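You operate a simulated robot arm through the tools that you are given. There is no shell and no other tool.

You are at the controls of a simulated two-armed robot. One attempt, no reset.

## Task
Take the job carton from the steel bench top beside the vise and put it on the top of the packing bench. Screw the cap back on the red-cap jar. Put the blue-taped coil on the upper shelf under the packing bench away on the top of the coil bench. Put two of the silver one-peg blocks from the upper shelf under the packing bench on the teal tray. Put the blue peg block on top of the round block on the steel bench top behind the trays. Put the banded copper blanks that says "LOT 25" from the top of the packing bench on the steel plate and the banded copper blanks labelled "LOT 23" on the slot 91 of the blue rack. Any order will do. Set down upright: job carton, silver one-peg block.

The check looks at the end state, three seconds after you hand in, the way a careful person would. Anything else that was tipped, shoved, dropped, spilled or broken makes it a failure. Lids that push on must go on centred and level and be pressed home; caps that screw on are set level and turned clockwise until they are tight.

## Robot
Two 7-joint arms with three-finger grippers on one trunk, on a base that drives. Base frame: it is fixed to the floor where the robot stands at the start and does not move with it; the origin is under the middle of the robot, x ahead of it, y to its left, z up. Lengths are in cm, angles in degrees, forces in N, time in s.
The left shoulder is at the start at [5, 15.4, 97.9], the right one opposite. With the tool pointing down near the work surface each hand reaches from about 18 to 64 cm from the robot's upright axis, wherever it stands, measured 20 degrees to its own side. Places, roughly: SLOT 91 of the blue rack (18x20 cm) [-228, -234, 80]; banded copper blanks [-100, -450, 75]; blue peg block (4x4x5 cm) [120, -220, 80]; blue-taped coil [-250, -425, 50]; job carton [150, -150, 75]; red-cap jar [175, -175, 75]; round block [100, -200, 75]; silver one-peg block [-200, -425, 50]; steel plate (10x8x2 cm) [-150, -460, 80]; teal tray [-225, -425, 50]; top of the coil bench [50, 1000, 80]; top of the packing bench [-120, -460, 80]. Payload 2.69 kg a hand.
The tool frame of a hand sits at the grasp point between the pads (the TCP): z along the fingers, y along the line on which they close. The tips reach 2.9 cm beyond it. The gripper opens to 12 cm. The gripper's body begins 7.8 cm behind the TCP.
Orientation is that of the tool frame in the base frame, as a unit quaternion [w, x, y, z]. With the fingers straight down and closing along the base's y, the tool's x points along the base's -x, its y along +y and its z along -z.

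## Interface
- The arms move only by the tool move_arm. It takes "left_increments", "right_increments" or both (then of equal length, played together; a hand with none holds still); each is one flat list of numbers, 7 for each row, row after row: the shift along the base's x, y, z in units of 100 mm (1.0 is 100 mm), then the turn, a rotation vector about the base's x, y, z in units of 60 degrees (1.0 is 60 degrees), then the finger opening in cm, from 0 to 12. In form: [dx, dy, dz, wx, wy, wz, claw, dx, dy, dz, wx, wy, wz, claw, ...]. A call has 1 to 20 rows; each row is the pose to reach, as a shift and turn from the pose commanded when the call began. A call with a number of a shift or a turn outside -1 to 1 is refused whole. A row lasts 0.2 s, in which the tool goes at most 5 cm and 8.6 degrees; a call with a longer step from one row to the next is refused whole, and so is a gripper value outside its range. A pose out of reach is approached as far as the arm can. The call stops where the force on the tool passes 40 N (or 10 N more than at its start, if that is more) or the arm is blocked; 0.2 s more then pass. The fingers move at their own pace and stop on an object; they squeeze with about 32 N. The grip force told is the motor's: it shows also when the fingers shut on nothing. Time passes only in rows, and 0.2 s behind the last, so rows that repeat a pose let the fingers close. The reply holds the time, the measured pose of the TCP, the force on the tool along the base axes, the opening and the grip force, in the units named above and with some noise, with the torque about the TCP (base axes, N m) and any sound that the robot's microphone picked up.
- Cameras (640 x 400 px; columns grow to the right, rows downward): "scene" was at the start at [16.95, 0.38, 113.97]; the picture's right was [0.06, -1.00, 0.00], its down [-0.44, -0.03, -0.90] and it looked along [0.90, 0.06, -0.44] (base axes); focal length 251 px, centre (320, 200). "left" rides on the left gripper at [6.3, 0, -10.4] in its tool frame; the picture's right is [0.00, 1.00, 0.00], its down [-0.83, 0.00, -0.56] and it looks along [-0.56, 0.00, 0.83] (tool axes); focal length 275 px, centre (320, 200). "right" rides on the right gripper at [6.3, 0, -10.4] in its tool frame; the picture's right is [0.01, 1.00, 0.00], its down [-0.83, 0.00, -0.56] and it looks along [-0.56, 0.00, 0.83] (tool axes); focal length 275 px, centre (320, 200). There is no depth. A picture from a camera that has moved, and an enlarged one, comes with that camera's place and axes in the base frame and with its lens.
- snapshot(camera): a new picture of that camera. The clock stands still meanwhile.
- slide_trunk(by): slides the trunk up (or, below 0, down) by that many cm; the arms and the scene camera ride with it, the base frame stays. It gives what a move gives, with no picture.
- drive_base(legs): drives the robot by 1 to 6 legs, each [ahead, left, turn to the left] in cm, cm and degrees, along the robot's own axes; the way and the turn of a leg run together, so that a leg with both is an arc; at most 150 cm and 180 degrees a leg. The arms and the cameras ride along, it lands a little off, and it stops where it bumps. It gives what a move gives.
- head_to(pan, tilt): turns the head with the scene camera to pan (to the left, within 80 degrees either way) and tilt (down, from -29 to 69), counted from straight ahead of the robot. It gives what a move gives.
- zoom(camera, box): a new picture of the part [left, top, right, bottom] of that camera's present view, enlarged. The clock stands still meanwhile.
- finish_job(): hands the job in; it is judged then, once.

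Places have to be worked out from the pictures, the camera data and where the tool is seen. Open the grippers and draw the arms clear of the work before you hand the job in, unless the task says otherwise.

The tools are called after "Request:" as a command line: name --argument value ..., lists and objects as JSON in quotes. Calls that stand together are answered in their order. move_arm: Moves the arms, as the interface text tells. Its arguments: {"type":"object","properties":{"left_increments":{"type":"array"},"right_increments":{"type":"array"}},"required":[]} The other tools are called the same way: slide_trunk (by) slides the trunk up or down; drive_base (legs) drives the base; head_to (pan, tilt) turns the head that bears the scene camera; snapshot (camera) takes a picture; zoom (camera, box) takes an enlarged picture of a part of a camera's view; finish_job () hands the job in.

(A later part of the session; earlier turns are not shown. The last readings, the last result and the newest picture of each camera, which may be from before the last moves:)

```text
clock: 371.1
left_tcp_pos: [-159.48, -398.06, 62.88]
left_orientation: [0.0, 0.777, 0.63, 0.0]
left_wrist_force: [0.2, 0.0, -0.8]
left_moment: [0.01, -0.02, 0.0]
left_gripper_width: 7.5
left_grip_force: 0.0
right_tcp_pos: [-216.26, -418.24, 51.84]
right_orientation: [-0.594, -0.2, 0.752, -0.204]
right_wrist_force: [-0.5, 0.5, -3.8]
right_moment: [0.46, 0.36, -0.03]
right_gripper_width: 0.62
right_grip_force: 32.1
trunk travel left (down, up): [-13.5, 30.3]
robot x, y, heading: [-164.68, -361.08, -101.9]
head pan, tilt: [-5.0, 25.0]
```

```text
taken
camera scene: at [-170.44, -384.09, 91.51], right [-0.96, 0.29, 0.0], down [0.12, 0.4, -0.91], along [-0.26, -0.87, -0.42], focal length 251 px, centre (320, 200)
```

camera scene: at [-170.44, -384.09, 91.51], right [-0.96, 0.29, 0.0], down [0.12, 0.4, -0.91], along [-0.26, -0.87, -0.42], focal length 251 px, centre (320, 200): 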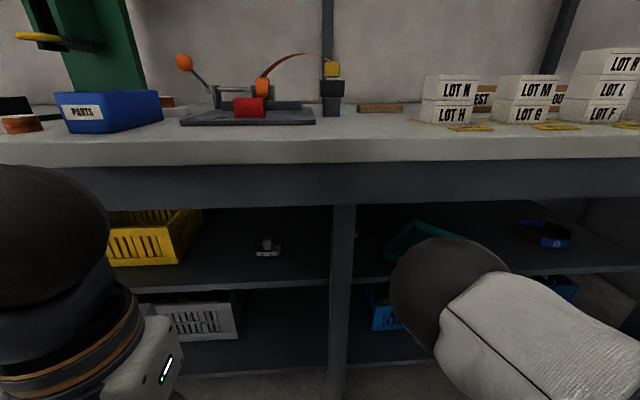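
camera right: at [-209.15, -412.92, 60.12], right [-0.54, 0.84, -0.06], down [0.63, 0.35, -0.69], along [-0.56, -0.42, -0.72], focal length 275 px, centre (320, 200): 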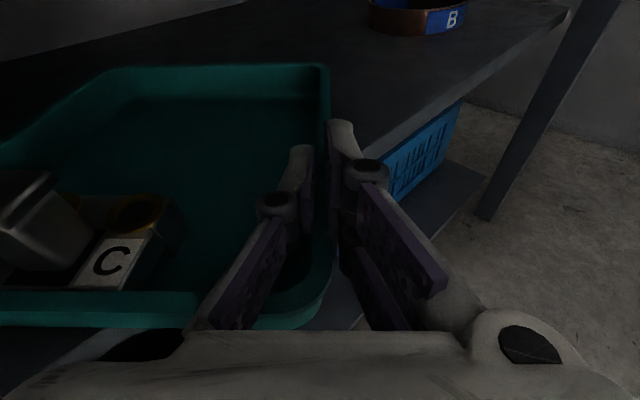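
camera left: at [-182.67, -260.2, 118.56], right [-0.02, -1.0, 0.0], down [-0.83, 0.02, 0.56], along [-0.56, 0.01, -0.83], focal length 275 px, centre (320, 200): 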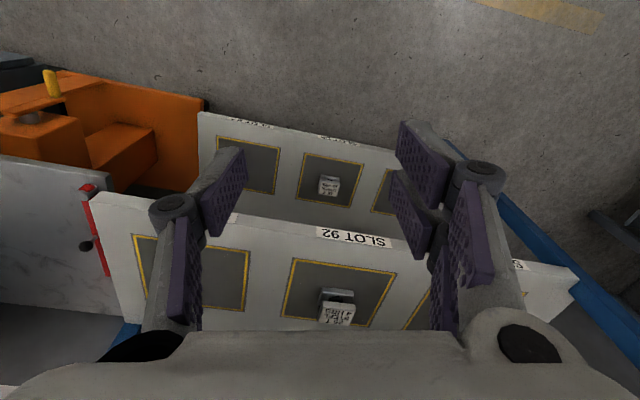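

The tray follows rigidly. I continue right 9 cm and push 8 cm in.

Request:
drive_base --legs '[[8, -9, 0]]'

Request:
move_arm --right_increments '[0.13, -0.12, 0, 0, 0, 0.07, 0, 0.26, -0.25, 0, 0, 0, 0.14, 0, 0.4, -0.38, 0, 0, 0, 0.21, 0, 0.53, -0.5, 0, 0, 0, 0.28, 0]'

Request:
snapshot --camera "right"

Request:
snapshot --camera "scene"

```text
clock: 372.4
left_tcp_pos: [-169.71, -404.05, 62.8]
left_orientation: [0.001, 0.777, 0.63, 0.0]
left_wrist_force: [-0.4, 0.2, 0.9]
left_moment: [0.01, 0.0, 0.01]
left_gripper_width: 7.5
left_grip_force: 0.1
right_tcp_pos: [-226.59, -424.04, 51.76]
right_orientation: [-0.594, -0.2, 0.752, -0.204]
right_wrist_force: [-0.5, -0.7, -1.6]
right_moment: [0.55, 0.27, -0.05]
right_gripper_width: 0.59
right_grip_force: 32.5
trunk travel left (down, up): [-13.5, 30.3]
robot x, y, heading: [-175.09, -367.36, -101.7]
head pan, tilt: [-5.0, 25.0]
```

```text
clock: 373.4
left_tcp_pos: [-169.82, -403.94, 62.79]
left_orientation: [0.0, 0.777, 0.629, 0.001]
left_wrist_force: [-0.2, -0.6, -0.4]
left_moment: [0.01, -0.03, 0.05]
left_gripper_width: 7.5
left_grip_force: 0.0
right_tcp_pos: [-221.56, -429.04, 51.66]
right_orientation: [-0.558, -0.307, 0.716, -0.287]
right_wrist_force: [-0.9, 0.5, -3.7]
right_moment: [0.16, 0.72, -0.23]
right_gripper_width: 0.6
right_grip_force: 31.5
trunk travel left (down, up): [-13.5, 30.3]
robot x, y, heading: [-175.36, -367.24, -102.0]
head pan, tilt: [-5.0, 25.0]
```

```text
taken
camera right: at [-216.31, -421.94, 60.15], right [-0.76, 0.65, -0.06], down [0.5, 0.52, -0.69], along [-0.41, -0.56, -0.72], focal length 275 px, centre (320, 200)
```

right: 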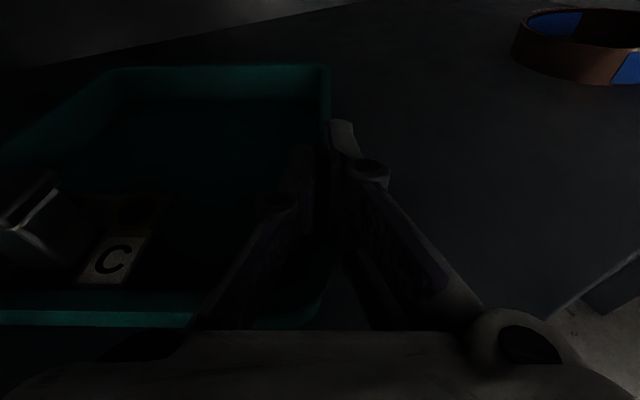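

```text
taken
camera scene: at [-180.79, -390.05, 91.5], right [-0.96, 0.29, 0.0], down [0.12, 0.4, -0.91], along [-0.26, -0.87, -0.42], focal length 251 px, centre (320, 200)
```

scene: 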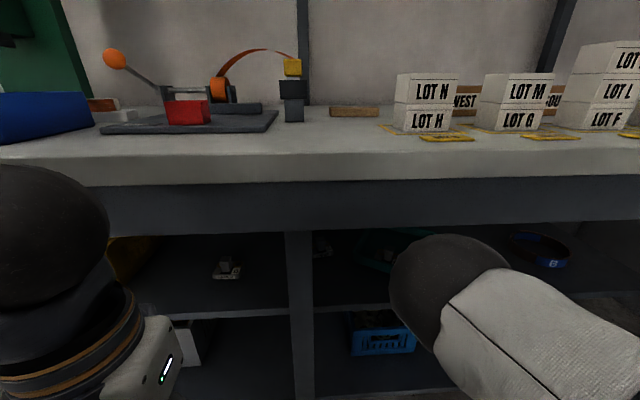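

It works. I continue: base right 15 and back 2, then another arm step with +17 degrees yaw.

Request:
drive_base --legs '[[-2, -14, 0]]'

Request:
move_arm --right_increments '[0.13, -0.13, 0, 0, 0, 0.07, 0, 0.27, -0.26, 0, 0, 0, 0.14, 0, 0.4, -0.39, 0, 0, 0, 0.21, 0, 0.54, -0.52, 0, 0, 0, 0.28, 0]'

Request:
snapshot --camera "right"

```text
clock: 375.1
left_tcp_pos: [-183.08, -399.22, 62.85]
left_orientation: [0.001, 0.777, 0.629, 0.001]
left_wrist_force: [0.3, 0.4, -0.1]
left_moment: [0.04, 0.01, 0.0]
left_gripper_width: 7.53
left_grip_force: 0.0
right_tcp_pos: [-234.96, -424.09, 51.8]
right_orientation: [-0.558, -0.306, 0.716, -0.287]
right_wrist_force: [0.3, -0.2, -5.7]
right_moment: [0.44, 0.38, 0.01]
right_gripper_width: 0.6
right_grip_force: 32.0
trunk travel left (down, up): [-13.5, 30.3]
robot x, y, heading: [-188.89, -362.36, -101.6]
head pan, tilt: [-5.0, 25.0]
```

```text
clock: 376.1
left_tcp_pos: [-182.88, -399.26, 62.82]
left_orientation: [0.0, 0.777, 0.63, 0.001]
left_wrist_force: [0.3, 0.3, 0.7]
left_moment: [0.01, -0.01, -0.01]
left_gripper_width: 7.5
left_grip_force: 0.0
right_tcp_pos: [-229.77, -429.26, 51.67]
right_orientation: [-0.51, -0.406, 0.665, -0.364]
right_wrist_force: [-0.1, 0.1, -5.2]
right_moment: [0.28, 0.51, 0.0]
right_gripper_width: 0.59
right_grip_force: 32.1
trunk travel left (down, up): [-13.5, 30.3]
robot x, y, heading: [-188.33, -362.32, -102.0]
head pan, tilt: [-5.0, 25.0]
```

```text
taken
camera right: at [-226.69, -421.03, 60.16], right [-0.91, 0.4, -0.07], down [0.33, 0.64, -0.69], along [-0.24, -0.65, -0.72], focal length 275 px, centre (320, 200)
```

right: 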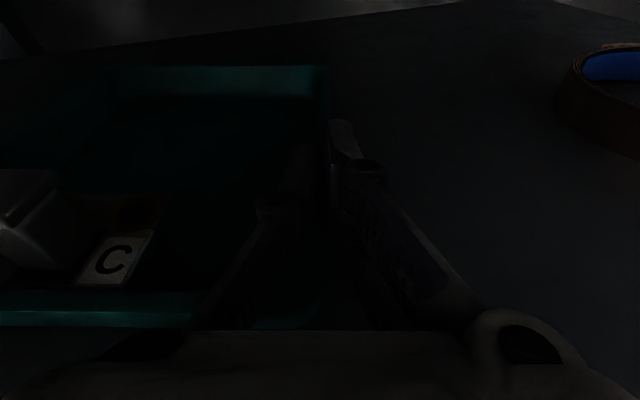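

About 15 degrees remain. I do the last arm step with yaw, then shift the base right ~14 cm.

Request:
move_arm --right_increments '[0.14, -0.08, 0, 0, 0, 0.083, 0, 0.28, -0.16, 0, 0, 0, 0.167, 0, 0.42, -0.24, 0, 0, 0, 0.25, 0]'

Request:
drive_base --legs '[[0.5, -14, 0]]'

Request:
snapshot --camera "right"

Request:
snapshot --camera "scene"

```text
clock: 376.9
left_tcp_pos: [-182.84, -399.26, 62.79]
left_orientation: [0.001, 0.777, 0.63, 0.001]
left_wrist_force: [0.2, 0.3, -0.1]
left_moment: [0.0, -0.02, -0.03]
left_gripper_width: 7.49
left_grip_force: 0.2
right_tcp_pos: [-225.43, -431.69, 51.81]
right_orientation: [-0.458, -0.49, 0.606, -0.427]
right_wrist_force: [0.4, -0.6, -4.6]
right_moment: [0.14, 0.56, 0.01]
right_gripper_width: 0.58
right_grip_force: 32.0
trunk travel left (down, up): [-13.5, 30.3]
robot x, y, heading: [-188.38, -362.34, -102.0]
head pan, tilt: [-5.0, 25.0]
```

```text
clock: 378.7
left_tcp_pos: [-196.85, -396.92, 62.87]
left_orientation: [0.0, 0.777, 0.629, 0.001]
left_wrist_force: [0.3, -0.2, 0.5]
left_moment: [-0.02, 0.01, 0.03]
left_gripper_width: 7.51
left_grip_force: 0.1
right_tcp_pos: [-239.22, -429.44, 51.91]
right_orientation: [-0.459, -0.489, 0.606, -0.428]
right_wrist_force: [-0.9, -0.4, -5.7]
right_moment: [0.15, 0.53, 0.02]
right_gripper_width: 0.59
right_grip_force: 32.0
trunk travel left (down, up): [-13.5, 30.3]
robot x, y, heading: [-202.5, -359.84, -101.7]
head pan, tilt: [-5.0, 25.0]
```

```text
taken
camera right: at [-238.43, -420.59, 60.24], right [-0.99, 0.15, -0.07], down [0.16, 0.7, -0.69], along [-0.06, -0.69, -0.72], focal length 275 px, centre (320, 200)
```

right: 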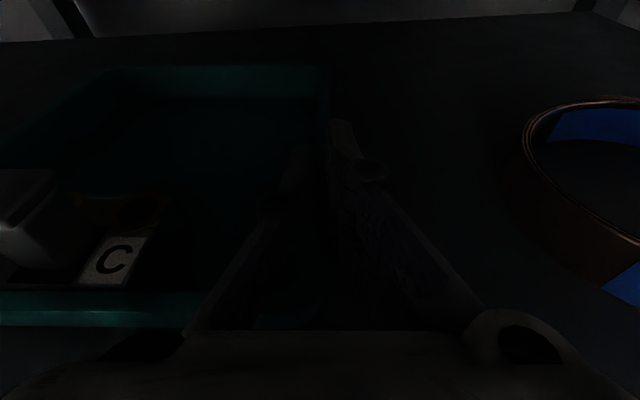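

```text
taken
camera scene: at [-207.82, -382.9, 91.5], right [-0.96, 0.29, 0.0], down [0.12, 0.4, -0.91], along [-0.26, -0.87, -0.42], focal length 251 px, centre (320, 200)
```

scene: 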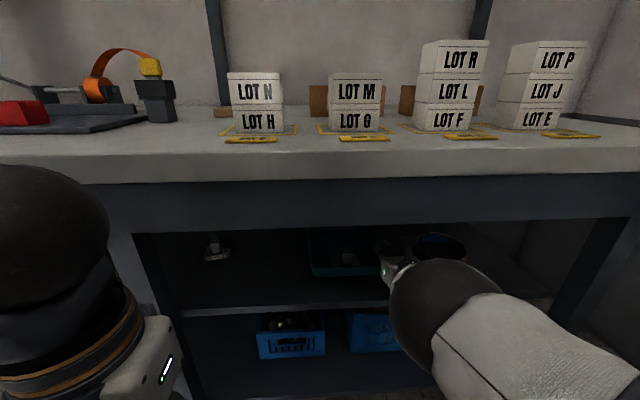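

The tray is back close to its original place. I open, raise the hand well above the rim, back out, and check.

Request:
move_arm --right_increments '[0, 0, 0, 0, 0, 0, 2, 0, 0, 0, 0, 0, 0, 3, 0, 0, 0, 0, 0, 0, 3, 0, 0, 0.2, 0, 0, 0, 3, 0, 0, 0.4, 0, 0, 0, 3, 0, 0, 0.55, 0, 0, 0, 3]'

Request:
drive_base --legs '[[-14, 0, 0]]'

Request:
snapshot --camera "right"

Request:
zoom --camera "scene" --box '[180, 190, 500, 320]'

```text
clock: 380.1
left_tcp_pos: [-196.77, -396.87, 62.68]
left_orientation: [0.001, 0.777, 0.629, 0.0]
left_wrist_force: [-0.9, -0.1, -0.8]
left_moment: [0.02, 0.01, -0.02]
left_gripper_width: 7.5
left_grip_force: 0.1
right_tcp_pos: [-238.96, -429.45, 57.51]
right_orientation: [-0.457, -0.49, 0.605, -0.43]
right_wrist_force: [0.5, 0.3, 1.0]
right_moment: [0.02, 0.0, 0.02]
right_gripper_width: 3.0
right_grip_force: 0.1
trunk travel left (down, up): [-13.5, 30.3]
robot x, y, heading: [-202.19, -359.98, -101.6]
head pan, tilt: [-5.0, 25.0]
```

```text
clock: 381.4
left_tcp_pos: [-193.88, -383.21, 62.79]
left_orientation: [0.001, 0.777, 0.63, 0.0]
left_wrist_force: [-0.2, 0.2, 0.2]
left_moment: [0.0, 0.0, 0.03]
left_gripper_width: 7.5
left_grip_force: 0.0
right_tcp_pos: [-236.25, -415.78, 57.31]
right_orientation: [-0.458, -0.49, 0.605, -0.429]
right_wrist_force: [0.6, 0.2, -0.7]
right_moment: [-0.01, 0.02, -0.01]
right_gripper_width: 3.0
right_grip_force: 0.0
trunk travel left (down, up): [-13.5, 30.3]
robot x, y, heading: [-199.84, -346.42, -101.7]
head pan, tilt: [-5.0, 25.0]
```

```text
taken
camera right: at [-235.53, -406.92, 65.76], right [-0.99, 0.15, -0.07], down [0.15, 0.7, -0.69], along [-0.06, -0.69, -0.72], focal length 275 px, centre (320, 200)
```

right: 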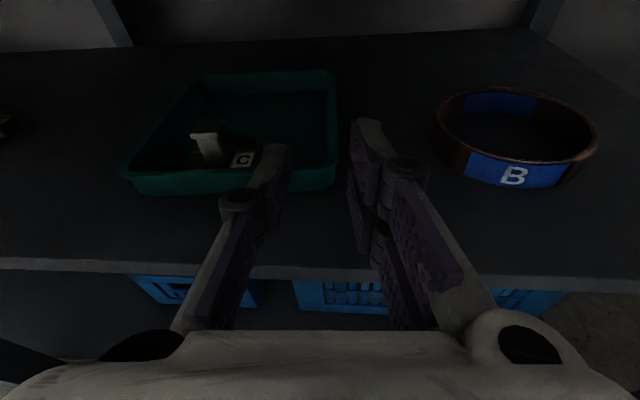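

```text
2.00 times, centred on (340, 255) of scene
camera zoom: at [-204.92, -369.21, 91.52], right [-0.96, 0.29, 0.0], down [0.12, 0.4, -0.91], along [-0.26, -0.87, -0.42], focal length 502 px, centre (280, 90)
```

zoom: 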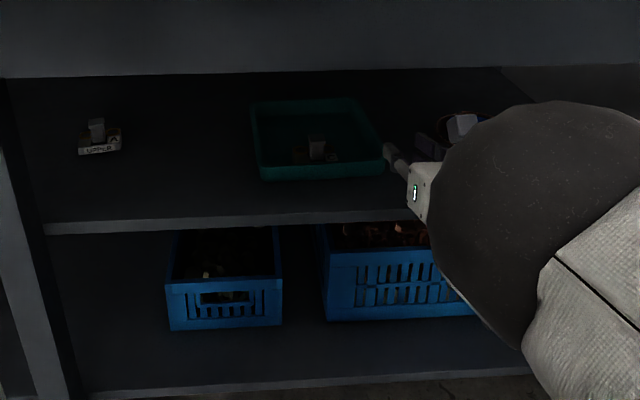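

The tray is restored almost exactly to its original corners, with C upright inside. For the second block, A is too close to the bench leg, so I take B (left of the leg). I level the hand, back off, and drive left to it.

Request:
move_arm --right_increments '[0, 0, -0.1, 0.003, 0.033, -0.025, 5.5, 0, 0, -0.2, 0.007, 0.067, -0.05, 5.5]'

Request:
drive_base --legs '[[-16, 0, 0], [0, 68, 0], [15, 0, 0]]'

Request:
snapshot --camera "right"

Request:
snapshot --camera "scene"

```text
clock: 382.0
left_tcp_pos: [-193.69, -383.38, 62.92]
left_orientation: [0.001, 0.777, 0.63, 0.001]
left_wrist_force: [0.5, 0.2, 0.1]
left_moment: [0.01, -0.02, -0.01]
left_gripper_width: 7.48
left_grip_force: 0.1
right_tcp_pos: [-236.46, -415.72, 55.39]
right_orientation: [-0.488, -0.49, 0.603, -0.397]
right_wrist_force: [-0.8, 0.5, 0.3]
right_moment: [-0.03, 0.0, -0.02]
right_gripper_width: 5.5
right_grip_force: 0.1
trunk travel left (down, up): [-13.5, 30.3]
robot x, y, heading: [-199.57, -346.27, -101.6]
head pan, tilt: [-5.0, 25.0]
```

```text
clock: 389.7
left_tcp_pos: [-126.72, -395.7, 62.96]
left_orientation: [0.001, 0.776, 0.631, 0.001]
left_wrist_force: [1.1, 0.0, 0.4]
left_moment: [-0.04, -0.02, 0.0]
left_gripper_width: 7.5
left_grip_force: 0.1
right_tcp_pos: [-169.21, -428.31, 55.32]
right_orientation: [-0.488, -0.491, 0.602, -0.398]
right_wrist_force: [0.2, 1.8, -0.2]
right_moment: [0.01, 0.03, 0.02]
right_gripper_width: 5.49
right_grip_force: 0.1
trunk travel left (down, up): [-13.5, 30.3]
robot x, y, heading: [-132.6, -359.21, -101.4]
head pan, tilt: [-5.0, 25.0]
```

```text
taken
camera right: at [-167.32, -419.68, 63.74], right [-0.98, 0.2, 0.0], down [0.14, 0.7, -0.7], along [-0.14, -0.68, -0.72], focal length 275 px, centre (320, 200)
```

right: 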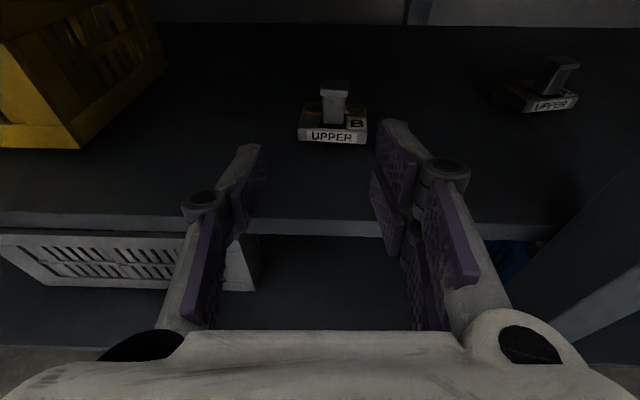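

```text
taken
camera scene: at [-137.89, -381.75, 91.51], right [-0.96, 0.28, 0.0], down [0.12, 0.41, -0.91], along [-0.26, -0.87, -0.42], focal length 251 px, centre (320, 200)
```

scene: 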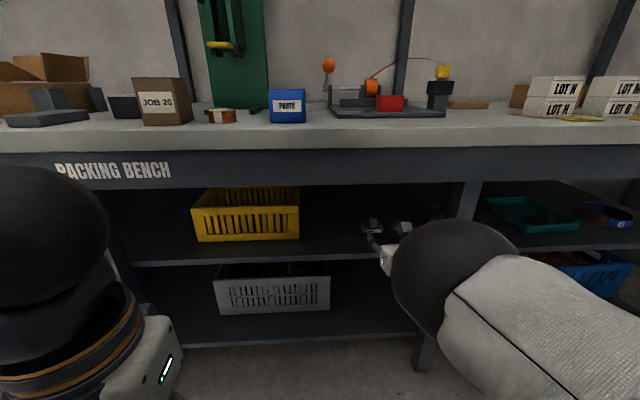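

B is straight ahead: post at about (-173.4,-443.4). I lower to z 52.9 and drive ahead 12 cm.

Request:
move_arm --right_increments '[-0.05, 0.01, -0.12, 0, 0, 0, 5.5, -0.1, 0.02, -0.24, 0, 0, 0, 5.5]'

Request:
drive_base --legs '[[12, 0, 0]]'

Request:
snapshot --camera "right"

```text
clock: 390.3
left_tcp_pos: [-126.79, -395.67, 62.83]
left_orientation: [0.0, 0.775, 0.631, 0.0]
left_wrist_force: [0.2, -0.1, 0.5]
left_moment: [-0.01, 0.0, -0.01]
left_gripper_width: 7.52
left_grip_force: 0.1
right_tcp_pos: [-170.56, -428.08, 52.89]
right_orientation: [-0.488, -0.49, 0.603, -0.396]
right_wrist_force: [-0.1, 0.6, 0.3]
right_moment: [0.0, -0.01, 0.02]
right_gripper_width: 5.51
right_grip_force: 0.1
trunk travel left (down, up): [-13.5, 30.3]
robot x, y, heading: [-132.48, -358.77, -101.6]
head pan, tilt: [-5.0, 25.0]
```

```text
clock: 391.5
left_tcp_pos: [-129.1, -407.26, 62.81]
left_orientation: [0.001, 0.775, 0.632, 0.0]
left_wrist_force: [0.0, -0.3, 0.4]
left_moment: [0.0, 0.0, -0.01]
left_gripper_width: 7.48
left_grip_force: 0.0
right_tcp_pos: [-172.91, -439.87, 52.95]
right_orientation: [-0.489, -0.49, 0.604, -0.396]
right_wrist_force: [-1.2, -0.3, -0.5]
right_moment: [-0.01, -0.01, -0.02]
right_gripper_width: 5.51
right_grip_force: 0.4
trunk travel left (down, up): [-13.5, 30.3]
robot x, y, heading: [-135.13, -370.53, -101.8]
head pan, tilt: [-5.0, 25.0]
```

```text
taken
camera right: at [-171.05, -431.14, 61.31], right [-0.98, 0.21, 0.01], down [0.14, 0.7, -0.7], along [-0.15, -0.68, -0.72], focal length 275 px, centre (320, 200)
```

right: 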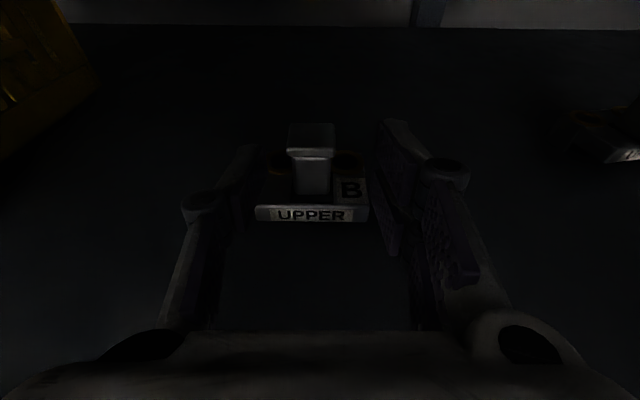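

The cap is ~4.5 cm ahead and 0.45 cm to the left. I move in by 3.6 cm.

Request:
move_arm --right_increments '[0.0, -0.18, 0, 0, 0, 0, 5.5, -0.03, -0.36, 0, 0, 0, 0, 5.5]'

Request:
snapshot --camera "right"

```text
clock: 392.1
left_tcp_pos: [-129.07, -407.37, 62.93]
left_orientation: [0.001, 0.776, 0.631, -0.001]
left_wrist_force: [0.0, 0.0, 0.8]
left_moment: [-0.03, -0.03, 0.01]
left_gripper_width: 7.51
left_grip_force: 0.1
right_tcp_pos: [-173.15, -443.51, 52.92]
right_orientation: [-0.488, -0.49, 0.604, -0.396]
right_wrist_force: [0.2, -0.1, -0.9]
right_moment: [0.02, -0.01, -0.01]
right_gripper_width: 5.46
right_grip_force: 0.1
trunk travel left (down, up): [-13.5, 30.3]
robot x, y, heading: [-135.11, -370.15, -101.6]
head pan, tilt: [-5.0, 25.0]
```

```text
taken
camera right: at [-171.34, -434.77, 61.28], right [-0.98, 0.21, 0.01], down [0.14, 0.7, -0.7], along [-0.15, -0.68, -0.72], focal length 275 px, centre (320, 200)
```

right: 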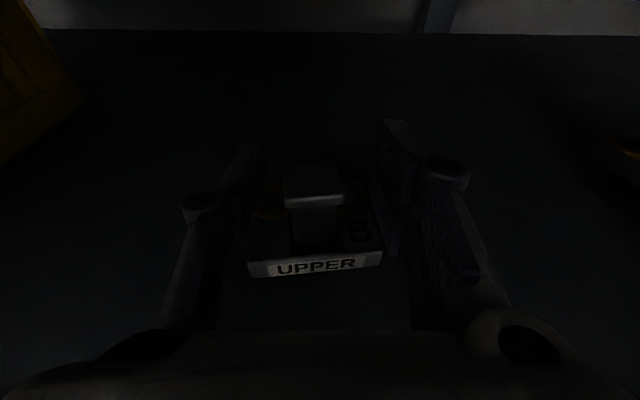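

The cap is at the grasp point. I close and lift 3 cm.

Request:
move_arm --right_increments '[0.02, -0.005, 0, 0, 0, 0, 4.5, 0.025, -0.005, 0, 0, 0, 0, 3, 0.025, -0.005, 0, 0, 0, 0, 1.5, 0.025, -0.005, 0, 0, 0, 0, 1.5, 0.025, -0.005, 0, 0, 0, 0, 1.5]'

Request:
move_arm --right_increments '[0, 0, 0.15, 0, 0, 0, 1.5, 0, 0, 0.3, 0, 0, 0, 1.5]'

Request:
snapshot --camera "right"

```text
clock: 393.3
left_tcp_pos: [-129.06, -407.4, 62.82]
left_orientation: [0.001, 0.775, 0.632, 0.0]
left_wrist_force: [0.2, 0.5, 0.2]
left_moment: [0.03, -0.02, -0.03]
left_gripper_width: 7.5
left_grip_force: 0.0
right_tcp_pos: [-172.88, -443.43, 52.96]
right_orientation: [-0.489, -0.49, 0.604, -0.396]
right_wrist_force: [1.9, -1.2, 3.2]
right_moment: [-0.03, 0.09, 0.07]
right_gripper_width: 2.24
right_grip_force: 32.6
trunk travel left (down, up): [-13.5, 30.3]
robot x, y, heading: [-134.83, -370.65, -101.6]
head pan, tilt: [-5.0, 25.0]
```

```text
clock: 393.9
left_tcp_pos: [-129.15, -407.43, 62.91]
left_orientation: [0.001, 0.775, 0.631, 0.0]
left_wrist_force: [0.3, 0.3, -0.9]
left_moment: [0.01, -0.01, 0.02]
left_gripper_width: 7.51
left_grip_force: 0.1
right_tcp_pos: [-173.37, -443.46, 55.73]
right_orientation: [-0.489, -0.489, 0.606, -0.393]
right_wrist_force: [0.7, -0.3, -3.9]
right_moment: [0.01, 0.0, 0.0]
right_gripper_width: 2.24
right_grip_force: 32.0
trunk travel left (down, up): [-13.5, 30.3]
robot x, y, heading: [-134.94, -370.6, -101.4]
head pan, tilt: [-5.0, 25.0]
```

```text
taken
camera right: at [-171.44, -434.76, 64.19], right [-0.98, 0.21, 0.01], down [0.15, 0.7, -0.7], along [-0.15, -0.68, -0.72], focal length 275 px, centre (320, 200)
```

right: 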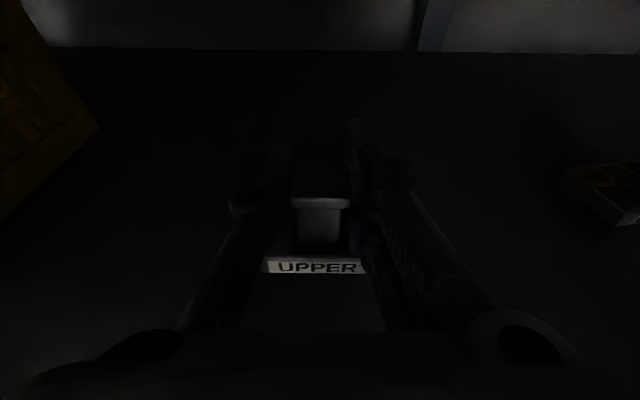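

B is held. I raise it, back out, move right past the leg, and yaw the hand +18 degrees so that its rear keeps clear of C when placing.

Request:
move_arm --right_increments '[0, 0, 0.12, 0, 0, 0, 1.5, 0, 0, 0.25, 0, 0, 0, 1.5]'

Request:
drive_base --legs '[[-29, 0, 0], [0, -62, 0]]'

Request:
move_arm --right_increments '[0, 0, 0, 0, 0, 0.1, 1.5, 0, 0, 0, 0, 0, 0.2, 1.5, 0, 0, 0, 0, 0, 0.3, 1.5]'

Request:
snapshot --camera "right"

```text
clock: 394.5
left_tcp_pos: [-129.3, -407.46, 62.79]
left_orientation: [0.001, 0.776, 0.631, 0.0]
left_wrist_force: [-0.7, -0.2, -0.4]
left_moment: [-0.01, -0.02, -0.05]
left_gripper_width: 7.48
left_grip_force: 0.1
right_tcp_pos: [-173.17, -443.54, 58.36]
right_orientation: [-0.49, -0.488, 0.606, -0.394]
right_wrist_force: [-0.2, -0.2, -3.7]
right_moment: [0.0, -0.01, 0.0]
right_gripper_width: 2.23
right_grip_force: 32.4
trunk travel left (down, up): [-13.5, 30.3]
robot x, y, heading: [-134.78, -370.81, -101.3]
head pan, tilt: [-5.0, 25.0]
```

```text
clock: 401.3
left_tcp_pos: [-184.19, -366.49, 62.83]
left_orientation: [0.001, 0.774, 0.633, 0.002]
left_wrist_force: [0.0, -0.2, -0.1]
left_moment: [-0.01, -0.01, -0.02]
left_gripper_width: 7.5
left_grip_force: 0.0
right_tcp_pos: [-228.14, -402.77, 58.41]
right_orientation: [-0.489, -0.489, 0.604, -0.395]
right_wrist_force: [0.0, -0.4, -4.0]
right_moment: [0.0, 0.01, 0.01]
right_gripper_width: 2.24
right_grip_force: 32.2
trunk travel left (down, up): [-13.5, 30.3]
robot x, y, heading: [-190.28, -329.92, -101.2]
head pan, tilt: [-5.0, 25.0]
```

```text
clock: 402.1
left_tcp_pos: [-184.19, -366.45, 62.76]
left_orientation: [0.0, 0.774, 0.633, 0.001]
left_wrist_force: [-0.4, 0.5, -1.4]
left_moment: [-0.01, 0.03, -0.01]
left_gripper_width: 7.5
left_grip_force: 0.0
right_tcp_pos: [-228.11, -402.77, 58.45]
right_orientation: [0.42, 0.579, -0.519, 0.468]
right_wrist_force: [0.6, -0.4, -3.9]
right_moment: [0.04, -0.03, 0.01]
right_gripper_width: 2.26
right_grip_force: 31.7
trunk travel left (down, up): [-13.5, 30.3]
robot x, y, heading: [-190.27, -329.63, -101.3]
head pan, tilt: [-5.0, 25.0]
```

```text
taken
camera right: at [-229.07, -393.94, 66.75], right [-0.99, -0.11, 0.0], down [-0.08, 0.71, -0.7], along [0.07, -0.69, -0.72], focal length 275 px, centre (320, 200)
```

right: 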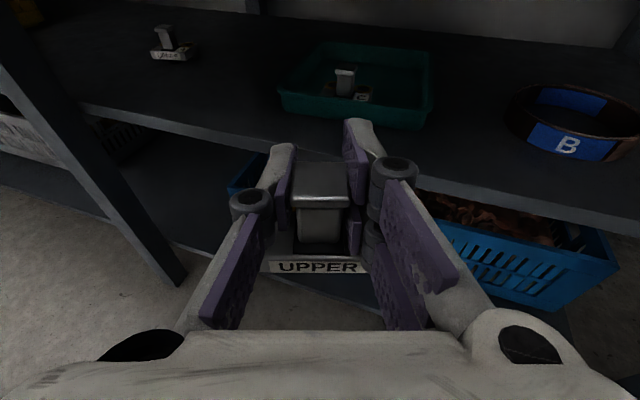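

Yaw achieved; the path is clear. I drive ahead 30 cm with the block above rim height.

Request:
drive_base --legs '[[30, -0.6, 0]]'

Request:
snapshot --camera "right"

Request:
snapshot --camera "scene"

```text
clock: 404.2
left_tcp_pos: [-190.74, -395.68, 62.89]
left_orientation: [0.001, 0.775, 0.632, 0.001]
left_wrist_force: [-0.5, -0.3, 0.0]
left_moment: [-0.02, 0.01, 0.02]
left_gripper_width: 7.5
left_grip_force: 0.0
right_tcp_pos: [-234.82, -431.73, 58.43]
right_orientation: [0.421, 0.578, -0.521, 0.467]
right_wrist_force: [-0.1, -0.2, -3.5]
right_moment: [0.04, 0.0, 0.04]
right_gripper_width: 2.28
right_grip_force: 31.7
trunk travel left (down, up): [-13.5, 30.3]
robot x, y, heading: [-196.53, -358.74, -101.7]
head pan, tilt: [-5.0, 25.0]
```

```text
taken
camera right: at [-235.67, -422.89, 66.74], right [-0.99, -0.1, 0.0], down [-0.08, 0.71, -0.7], along [0.07, -0.69, -0.72], focal length 275 px, centre (320, 200)
```

right: 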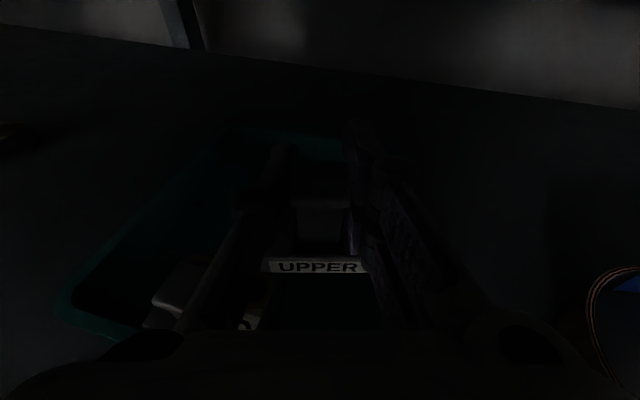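

```text
taken
camera scene: at [-201.83, -381.73, 91.5], right [-0.96, 0.28, 0.0], down [0.12, 0.41, -0.91], along [-0.26, -0.87, -0.42], focal length 251 px, centre (320, 200)
```

scene: 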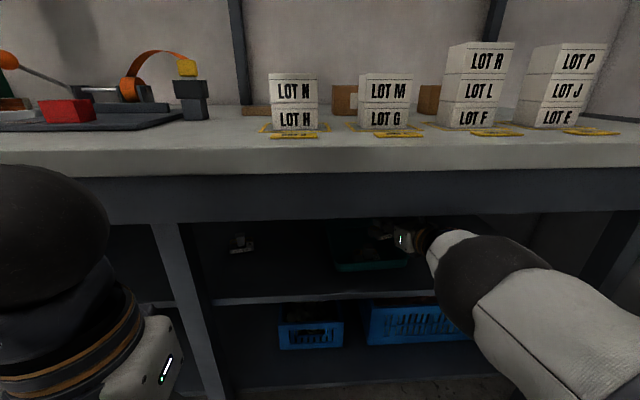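

C stays ~2 cm clear of the hand. I drive 6 cm further in, then lower gently.

Request:
drive_base --legs '[[6, -0.3, 0]]'

Request:
move_arm --right_increments '[0, 0, -0.15, 0, 0, 0, 1.5, 0, 0, -0.3, 0, 0, 0, 1.5, 0, 0, -0.42, 0, 0, 0, 1.5]'

Request:
snapshot --camera "right"

```text
clock: 405.3
left_tcp_pos: [-192.25, -401.63, 62.9]
left_orientation: [0.002, 0.775, 0.632, 0.001]
left_wrist_force: [1.0, 0.2, 0.2]
left_moment: [0.0, -0.02, 0.0]
left_gripper_width: 7.49
left_grip_force: 0.2
right_tcp_pos: [-236.3, -437.26, 57.32]
right_orientation: [0.416, 0.578, -0.527, 0.463]
right_wrist_force: [-0.2, -0.7, -3.0]
right_moment: [0.0, 0.05, -0.01]
right_gripper_width: 2.24
right_grip_force: 32.2
trunk travel left (down, up): [-13.5, 30.3]
robot x, y, heading: [-198.31, -364.95, -101.7]
head pan, tilt: [-5.0, 25.0]
stopped in leg 1: the robot was blocked; the commanded pose is now the measured one
```

```text
clock: 406.1
left_tcp_pos: [-192.22, -401.51, 62.89]
left_orientation: [0.002, 0.776, 0.631, 0.0]
left_wrist_force: [-0.5, 0.8, -0.1]
left_moment: [0.04, 0.0, 0.01]
left_gripper_width: 7.49
left_grip_force: 0.1
right_tcp_pos: [-236.21, -437.41, 53.84]
right_orientation: [0.42, 0.577, -0.523, 0.466]
right_wrist_force: [-2.3, -0.5, 22.9]
right_moment: [2.51, 0.72, 0.18]
right_gripper_width: 2.24
right_grip_force: 31.7
trunk travel left (down, up): [-13.5, 30.3]
robot x, y, heading: [-198.04, -364.66, -101.5]
head pan, tilt: [-5.0, 25.0]
```

```text
taken
camera right: at [-237.1, -428.62, 62.25], right [-0.99, -0.1, 0.0], down [-0.07, 0.72, -0.69], along [0.07, -0.69, -0.72], focal length 275 px, centre (320, 200)
```

right: 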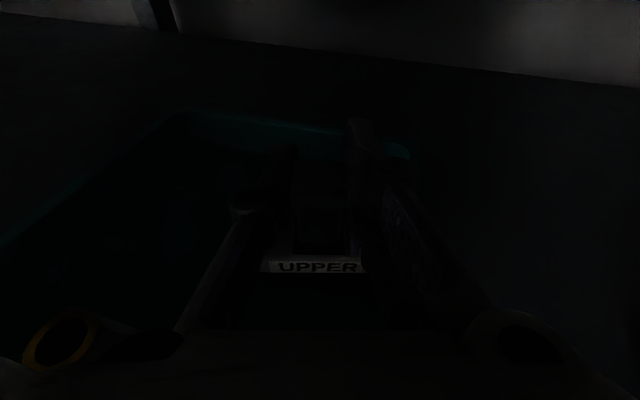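

The hand's underside touched the tray's rim (moment shows contact ~9 cm behind the grasp), and the base was blocked. I raise, retreat 4.7 cm so the housing stays outside the tray, and will lower there.

Request:
move_arm --right_increments '[0, 0, 0.15, 0, 0, 0, 1.5, 0, 0, 0.3, 0, 0, 0, 1.5, 0.04, 0.2, 0.35, 0, 0, 0, 1.5, 0.08, 0.4, 0.35, 0, 0, 0, 1.5, 0.1, 0.47, 0.35, 0, 0, 0, 1.5]'

Request:
snapshot --camera "right"

Request:
zoom --camera "scene" --box '[200, 190, 520, 320]'

```text
clock: 407.3
left_tcp_pos: [-192.25, -401.64, 62.79]
left_orientation: [0.002, 0.776, 0.631, 0.0]
left_wrist_force: [-0.1, -0.6, 0.2]
left_moment: [0.03, 0.01, 0.0]
left_gripper_width: 7.49
left_grip_force: 0.1
right_tcp_pos: [-235.53, -432.45, 56.58]
right_orientation: [0.417, 0.577, -0.528, 0.463]
right_wrist_force: [0.0, -0.4, -3.8]
right_moment: [0.01, 0.01, -0.01]
right_gripper_width: 2.27
right_grip_force: 32.2
trunk travel left (down, up): [-13.5, 30.3]
robot x, y, heading: [-197.84, -364.9, -101.4]
head pan, tilt: [-5.0, 25.0]
```

```text
taken
camera right: at [-236.5, -423.83, 65.09], right [-1.0, -0.09, 0.0], down [-0.07, 0.73, -0.68], along [0.07, -0.68, -0.73], focal length 275 px, centre (320, 200)
```

right: 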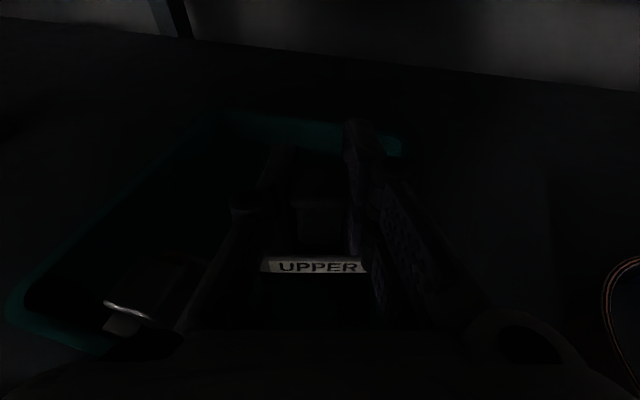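

```text
2.00 times, centred on (360, 255) of scene
camera zoom: at [-203.39, -387.72, 91.5], right [-0.96, 0.28, 0.0], down [0.12, 0.41, -0.91], along [-0.26, -0.87, -0.42], focal length 502 px, centre (240, 90)
```

zoom: 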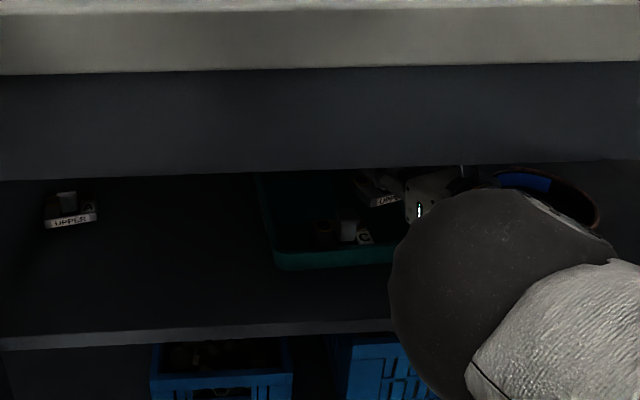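

I lower here: 2.8 cm, then small steps.

Request:
move_arm --right_increments '[0.02, 0, -0.15, 0, 0, 0, 1.5, 0.03, 0, -0.25, 0, 0, 0, 1.5, 0.03, 0, -0.28, 0, 0, 0, 1.5]'

Request:
move_arm --right_increments '[0, 0, -0.025, 0, 0, 0, 1.5, 0, 0, -0.05, 0, 0, 0, 1.5]'

```text
clock: 408.1
left_tcp_pos: [-192.2, -401.6, 62.87]
left_orientation: [0.002, 0.775, 0.632, -0.001]
left_wrist_force: [0.7, -0.1, -0.6]
left_moment: [-0.01, 0.03, 0.01]
left_gripper_width: 7.5
left_grip_force: 0.0
right_tcp_pos: [-235.05, -432.66, 54.15]
right_orientation: [0.419, 0.577, -0.525, 0.465]
right_wrist_force: [-5.8, -6.0, 18.3]
right_moment: [0.19, -0.35, -0.04]
right_gripper_width: 2.31
right_grip_force: 32.0
trunk travel left (down, up): [-13.5, 30.3]
robot x, y, heading: [-197.93, -364.77, -101.9]
head pan, tilt: [-5.0, 25.0]
```

```text
clock: 408.7
left_tcp_pos: [-192.2, -401.51, 62.95]
left_orientation: [0.002, 0.776, 0.631, -0.001]
left_wrist_force: [-0.5, 0.1, 0.0]
left_moment: [-0.02, -0.03, -0.01]
left_gripper_width: 7.52
left_grip_force: 0.0
right_tcp_pos: [-234.98, -432.62, 53.96]
right_orientation: [0.42, 0.575, -0.524, 0.467]
right_wrist_force: [-10.2, -6.5, 33.8]
right_moment: [0.41, -0.75, 0.0]
right_gripper_width: 2.32
right_grip_force: 31.7
trunk travel left (down, up): [-13.5, 30.3]
robot x, y, heading: [-197.73, -365.03, -101.3]
head pan, tilt: [-5.0, 25.0]
```

Side forces show B's base touches C's base. I raise, shift by (-0.9,-0.8), and lower again.

Request:
move_arm --right_increments '[0, 0, 0.12, 0, 0, 0, 1.5, -0.05, -0.05, 0.15, 0, 0, 0, 1.5, -0.1, -0.09, 0.15, 0, 0, 0, 1.5, -0.1, -0.09, 0.05, 0, 0, 0, 1.5]'

Request:
snapshot --camera "right"

Request:
move_arm --right_increments '[0, 0, -0.04, 0, 0, 0, 1.5, 0, 0, -0.07, 0, 0, 0, 1.5]'

```text
clock: 409.7
left_tcp_pos: [-192.27, -401.68, 62.87]
left_orientation: [0.002, 0.775, 0.632, 0.001]
left_wrist_force: [-0.1, 0.2, -1.7]
left_moment: [-0.01, -0.01, -0.05]
left_gripper_width: 7.52
left_grip_force: 0.1
right_tcp_pos: [-235.94, -433.51, 53.67]
right_orientation: [0.415, 0.579, -0.527, 0.464]
right_wrist_force: [0.0, 0.9, -3.3]
right_moment: [-0.01, 0.0, -0.01]
right_gripper_width: 2.32
right_grip_force: 32.0
trunk travel left (down, up): [-13.5, 30.3]
robot x, y, heading: [-197.99, -364.61, -101.7]
head pan, tilt: [-5.0, 25.0]
```

```text
taken
camera right: at [-236.87, -424.88, 62.31], right [-0.99, -0.1, 0.0], down [-0.07, 0.72, -0.69], along [0.07, -0.68, -0.73], focal length 275 px, centre (320, 200)
```

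right: 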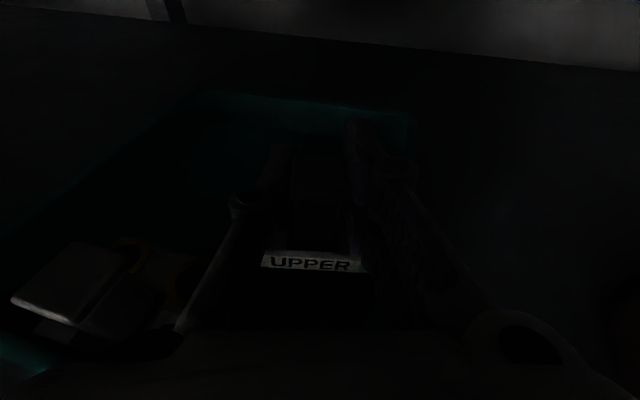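

```text
clock: 410.3
left_tcp_pos: [-192.15, -401.61, 62.85]
left_orientation: [0.002, 0.775, 0.632, -0.001]
left_wrist_force: [-1.1, -0.4, 1.4]
left_moment: [0.0, -0.01, 0.0]
left_gripper_width: 7.5
left_grip_force: 0.0
right_tcp_pos: [-235.95, -433.54, 53.36]
right_orientation: [0.417, 0.578, -0.525, 0.465]
right_wrist_force: [0.8, 2.2, 7.4]
right_moment: [-0.2, 0.21, 0.01]
right_gripper_width: 2.3
right_grip_force: 31.6
trunk travel left (down, up): [-13.5, 30.3]
robot x, y, heading: [-198.01, -364.56, -101.9]
head pan, tilt: [-5.0, 25.0]
```

B now rests on the tray floor. I ease, open a little, then raise straight up above the rim before retreating.

Request:
move_arm --right_increments '[0, 0, 0.04, 0, 0, 0, 1.5, 0, 0, 0.04, 0, 0, 0, 2.8, 0, 0, 0.04, 0, 0, 0, 3.8, 0, 0, 0.04, 0, 0, 0, 4, 0, 0, 0.04, 0, 0, 0, 4]'

Request:
snapshot --camera "right"

Request:
move_arm --right_increments '[0, 0, 0.15, 0, 0, 0, 4, 0, 0, 0.3, 0, 0, 0, 4, 0, 0, 0.42, 0, 0, 0, 4]'

Request:
snapshot --camera "right"

```text
clock: 411.5
left_tcp_pos: [-192.15, -401.63, 62.79]
left_orientation: [0.001, 0.776, 0.631, 0.0]
left_wrist_force: [-0.2, -0.2, 0.1]
left_moment: [0.02, 0.0, 0.01]
left_gripper_width: 7.52
left_grip_force: 0.2
right_tcp_pos: [-236.07, -433.54, 53.6]
right_orientation: [0.415, 0.579, -0.527, 0.463]
right_wrist_force: [1.0, 0.3, -0.6]
right_moment: [0.01, -0.02, -0.01]
right_gripper_width: 3.97
right_grip_force: 0.1
trunk travel left (down, up): [-13.5, 30.3]
robot x, y, heading: [-198.14, -364.89, -101.5]
head pan, tilt: [-5.0, 25.0]
```

```text
taken
camera right: at [-236.9, -424.84, 62.06], right [-0.99, -0.1, 0.0], down [-0.07, 0.72, -0.69], along [0.07, -0.68, -0.73], focal length 275 px, centre (320, 200)
```

right: 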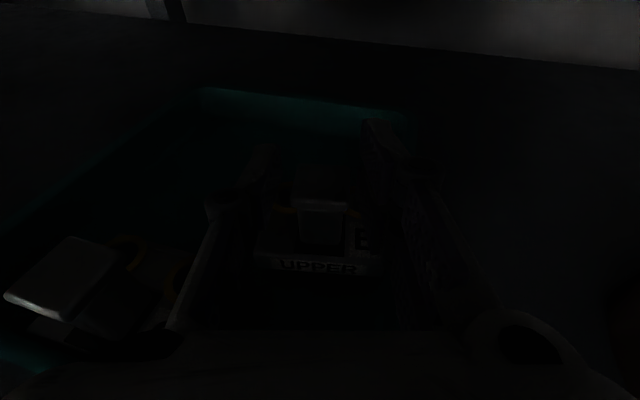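

```text
clock: 412.3
left_tcp_pos: [-192.25, -401.64, 62.86]
left_orientation: [0.001, 0.775, 0.631, 0.0]
left_wrist_force: [0.4, 0.1, 0.1]
left_moment: [0.0, 0.02, -0.01]
left_gripper_width: 7.49
left_grip_force: 0.1
right_tcp_pos: [-236.23, -433.45, 57.77]
right_orientation: [0.417, 0.578, -0.527, 0.463]
right_wrist_force: [0.4, 0.4, 0.1]
right_moment: [0.0, -0.02, 0.02]
right_gripper_width: 4.02
right_grip_force: 0.0
trunk travel left (down, up): [-13.5, 30.3]
robot x, y, heading: [-197.9, -365.02, -101.4]
head pan, tilt: [-5.0, 25.0]
```

```text
taken
camera right: at [-237.03, -424.81, 66.24], right [-1.0, -0.1, 0.0], down [-0.07, 0.72, -0.69], along [0.07, -0.68, -0.73], focal length 275 px, centre (320, 200)
```

right: 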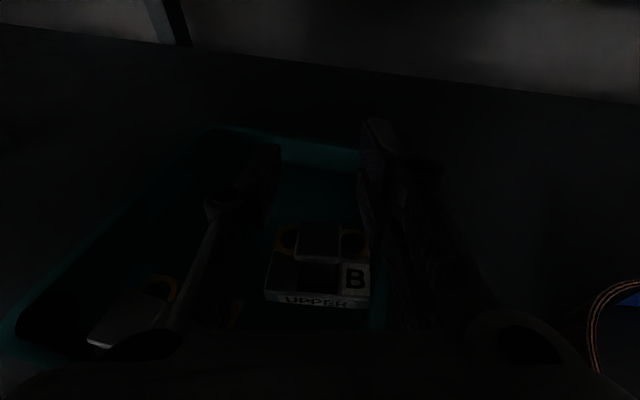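

B stands in the tray and the hand is clear above. I back out 25 cm and check.

Request:
drive_base --legs '[[-25, 0, 0]]'

Request:
snapshot --camera "right"

Request:
zoom --camera "right" --box '[240, 30, 480, 180]'

```text
clock: 414.2
left_tcp_pos: [-187.18, -376.94, 62.82]
left_orientation: [0.002, 0.775, 0.632, 0.0]
left_wrist_force: [0.1, -0.5, 0.2]
left_moment: [0.01, 0.01, -0.03]
left_gripper_width: 7.49
left_grip_force: 0.0
right_tcp_pos: [-230.96, -409.1, 57.67]
right_orientation: [0.416, 0.578, -0.526, 0.465]
right_wrist_force: [0.1, 0.7, 0.6]
right_moment: [0.0, 0.02, -0.01]
right_gripper_width: 3.99
right_grip_force: 0.0
trunk travel left (down, up): [-13.5, 30.3]
robot x, y, heading: [-192.91, -340.37, -101.3]
head pan, tilt: [-5.0, 25.0]
```

```text
taken
camera right: at [-231.86, -400.32, 66.27], right [-0.99, -0.1, 0.0], down [-0.07, 0.72, -0.69], along [0.07, -0.68, -0.73], focal length 275 px, centre (320, 200)
```

right: 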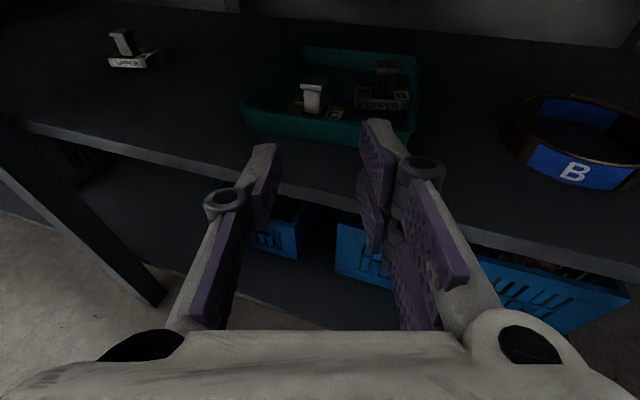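

```text
2.67 times, centred on (360, 105) of right
camera zoom: at [-231.86, -400.32, 66.27], right [-0.99, -0.1, 0.0], down [-0.07, 0.72, -0.69], along [0.07, -0.68, -0.73], focal length 734 px, centre (213, 453)
```

zoom: 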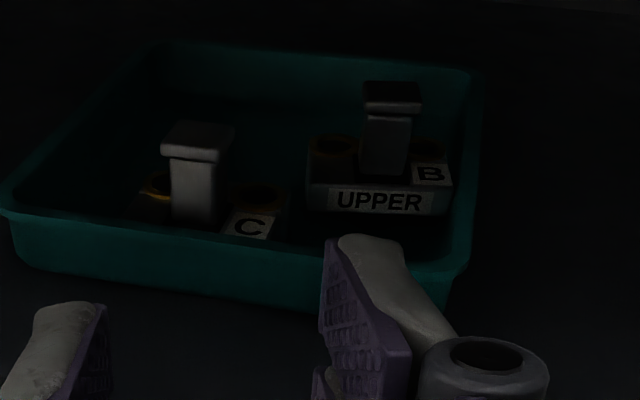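

Both blocks stand upright on the teal tray. Now the blue-taped coil: I straighten the hand's yaw and move right to look at it from the front.

Request:
move_arm --right_increments '[0, 0, 0.05, 0, 0, -0.1, 5, 0, 0, 0.1, 0, 0, -0.2, 5, 0, 0, 0.1, 0, 0, -0.3, 5]'

Request:
drive_base --legs '[[0, -20.5, 0]]'

Request:
snapshot --camera "right"

Request:
snapshot --camera "scene"

```text
clock: 415.0
left_tcp_pos: [-187.17, -377.08, 62.84]
left_orientation: [0.001, 0.775, 0.632, 0.0]
left_wrist_force: [0.4, 0.4, -0.2]
left_moment: [-0.03, 0.02, -0.01]
left_gripper_width: 7.52
left_grip_force: 0.1
right_tcp_pos: [-230.85, -409.08, 58.73]
right_orientation: [-0.484, -0.489, 0.61, -0.394]
right_wrist_force: [-0.5, 0.0, 0.0]
right_moment: [-0.03, -0.01, -0.01]
right_gripper_width: 4.99
right_grip_force: 0.1
trunk travel left (down, up): [-13.5, 30.3]
robot x, y, heading: [-192.76, -340.21, -101.7]
head pan, tilt: [-5.0, 25.0]
```

```text
clock: 417.2
left_tcp_pos: [-207.22, -372.95, 62.87]
left_orientation: [0.002, 0.775, 0.631, 0.0]
left_wrist_force: [-0.2, -0.8, 0.4]
left_moment: [-0.01, 0.03, 0.01]
left_gripper_width: 7.49
left_grip_force: 0.1
right_tcp_pos: [-251.04, -404.96, 58.73]
right_orientation: [-0.484, -0.488, 0.611, -0.393]
right_wrist_force: [-1.0, 0.6, -0.2]
right_moment: [0.03, 0.04, 0.02]
right_gripper_width: 5.0
right_grip_force: 0.0
trunk travel left (down, up): [-13.5, 30.3]
robot x, y, heading: [-212.72, -336.09, -101.7]
head pan, tilt: [-5.0, 25.0]
```

```text
taken
camera right: at [-249.24, -396.31, 67.26], right [-0.98, 0.21, 0.0], down [0.16, 0.71, -0.69], along [-0.14, -0.67, -0.73], focal length 275 px, centre (320, 200)
```

right: 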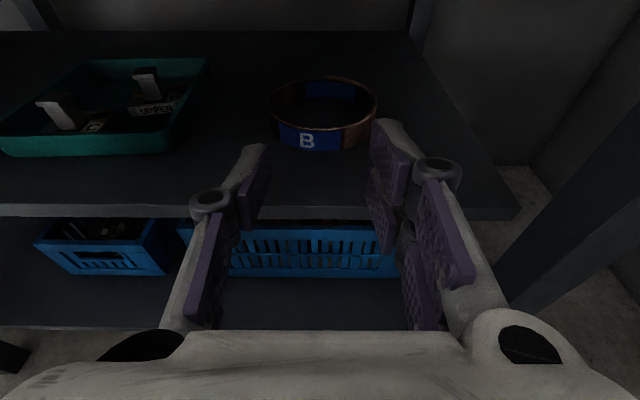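

```text
taken
camera scene: at [-218.36, -359.05, 91.51], right [-0.96, 0.29, 0.0], down [0.12, 0.41, -0.91], along [-0.26, -0.87, -0.42], focal length 251 px, centre (320, 200)
```

scene: 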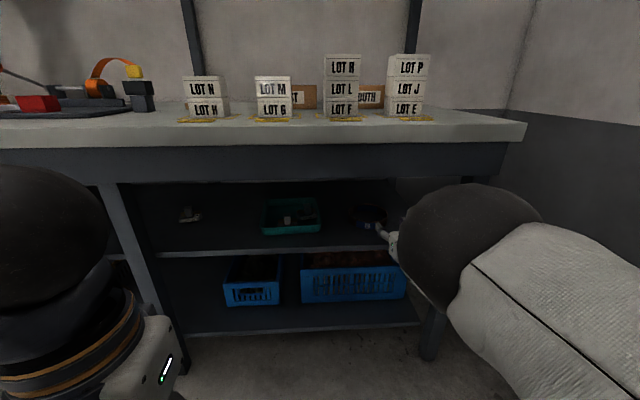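

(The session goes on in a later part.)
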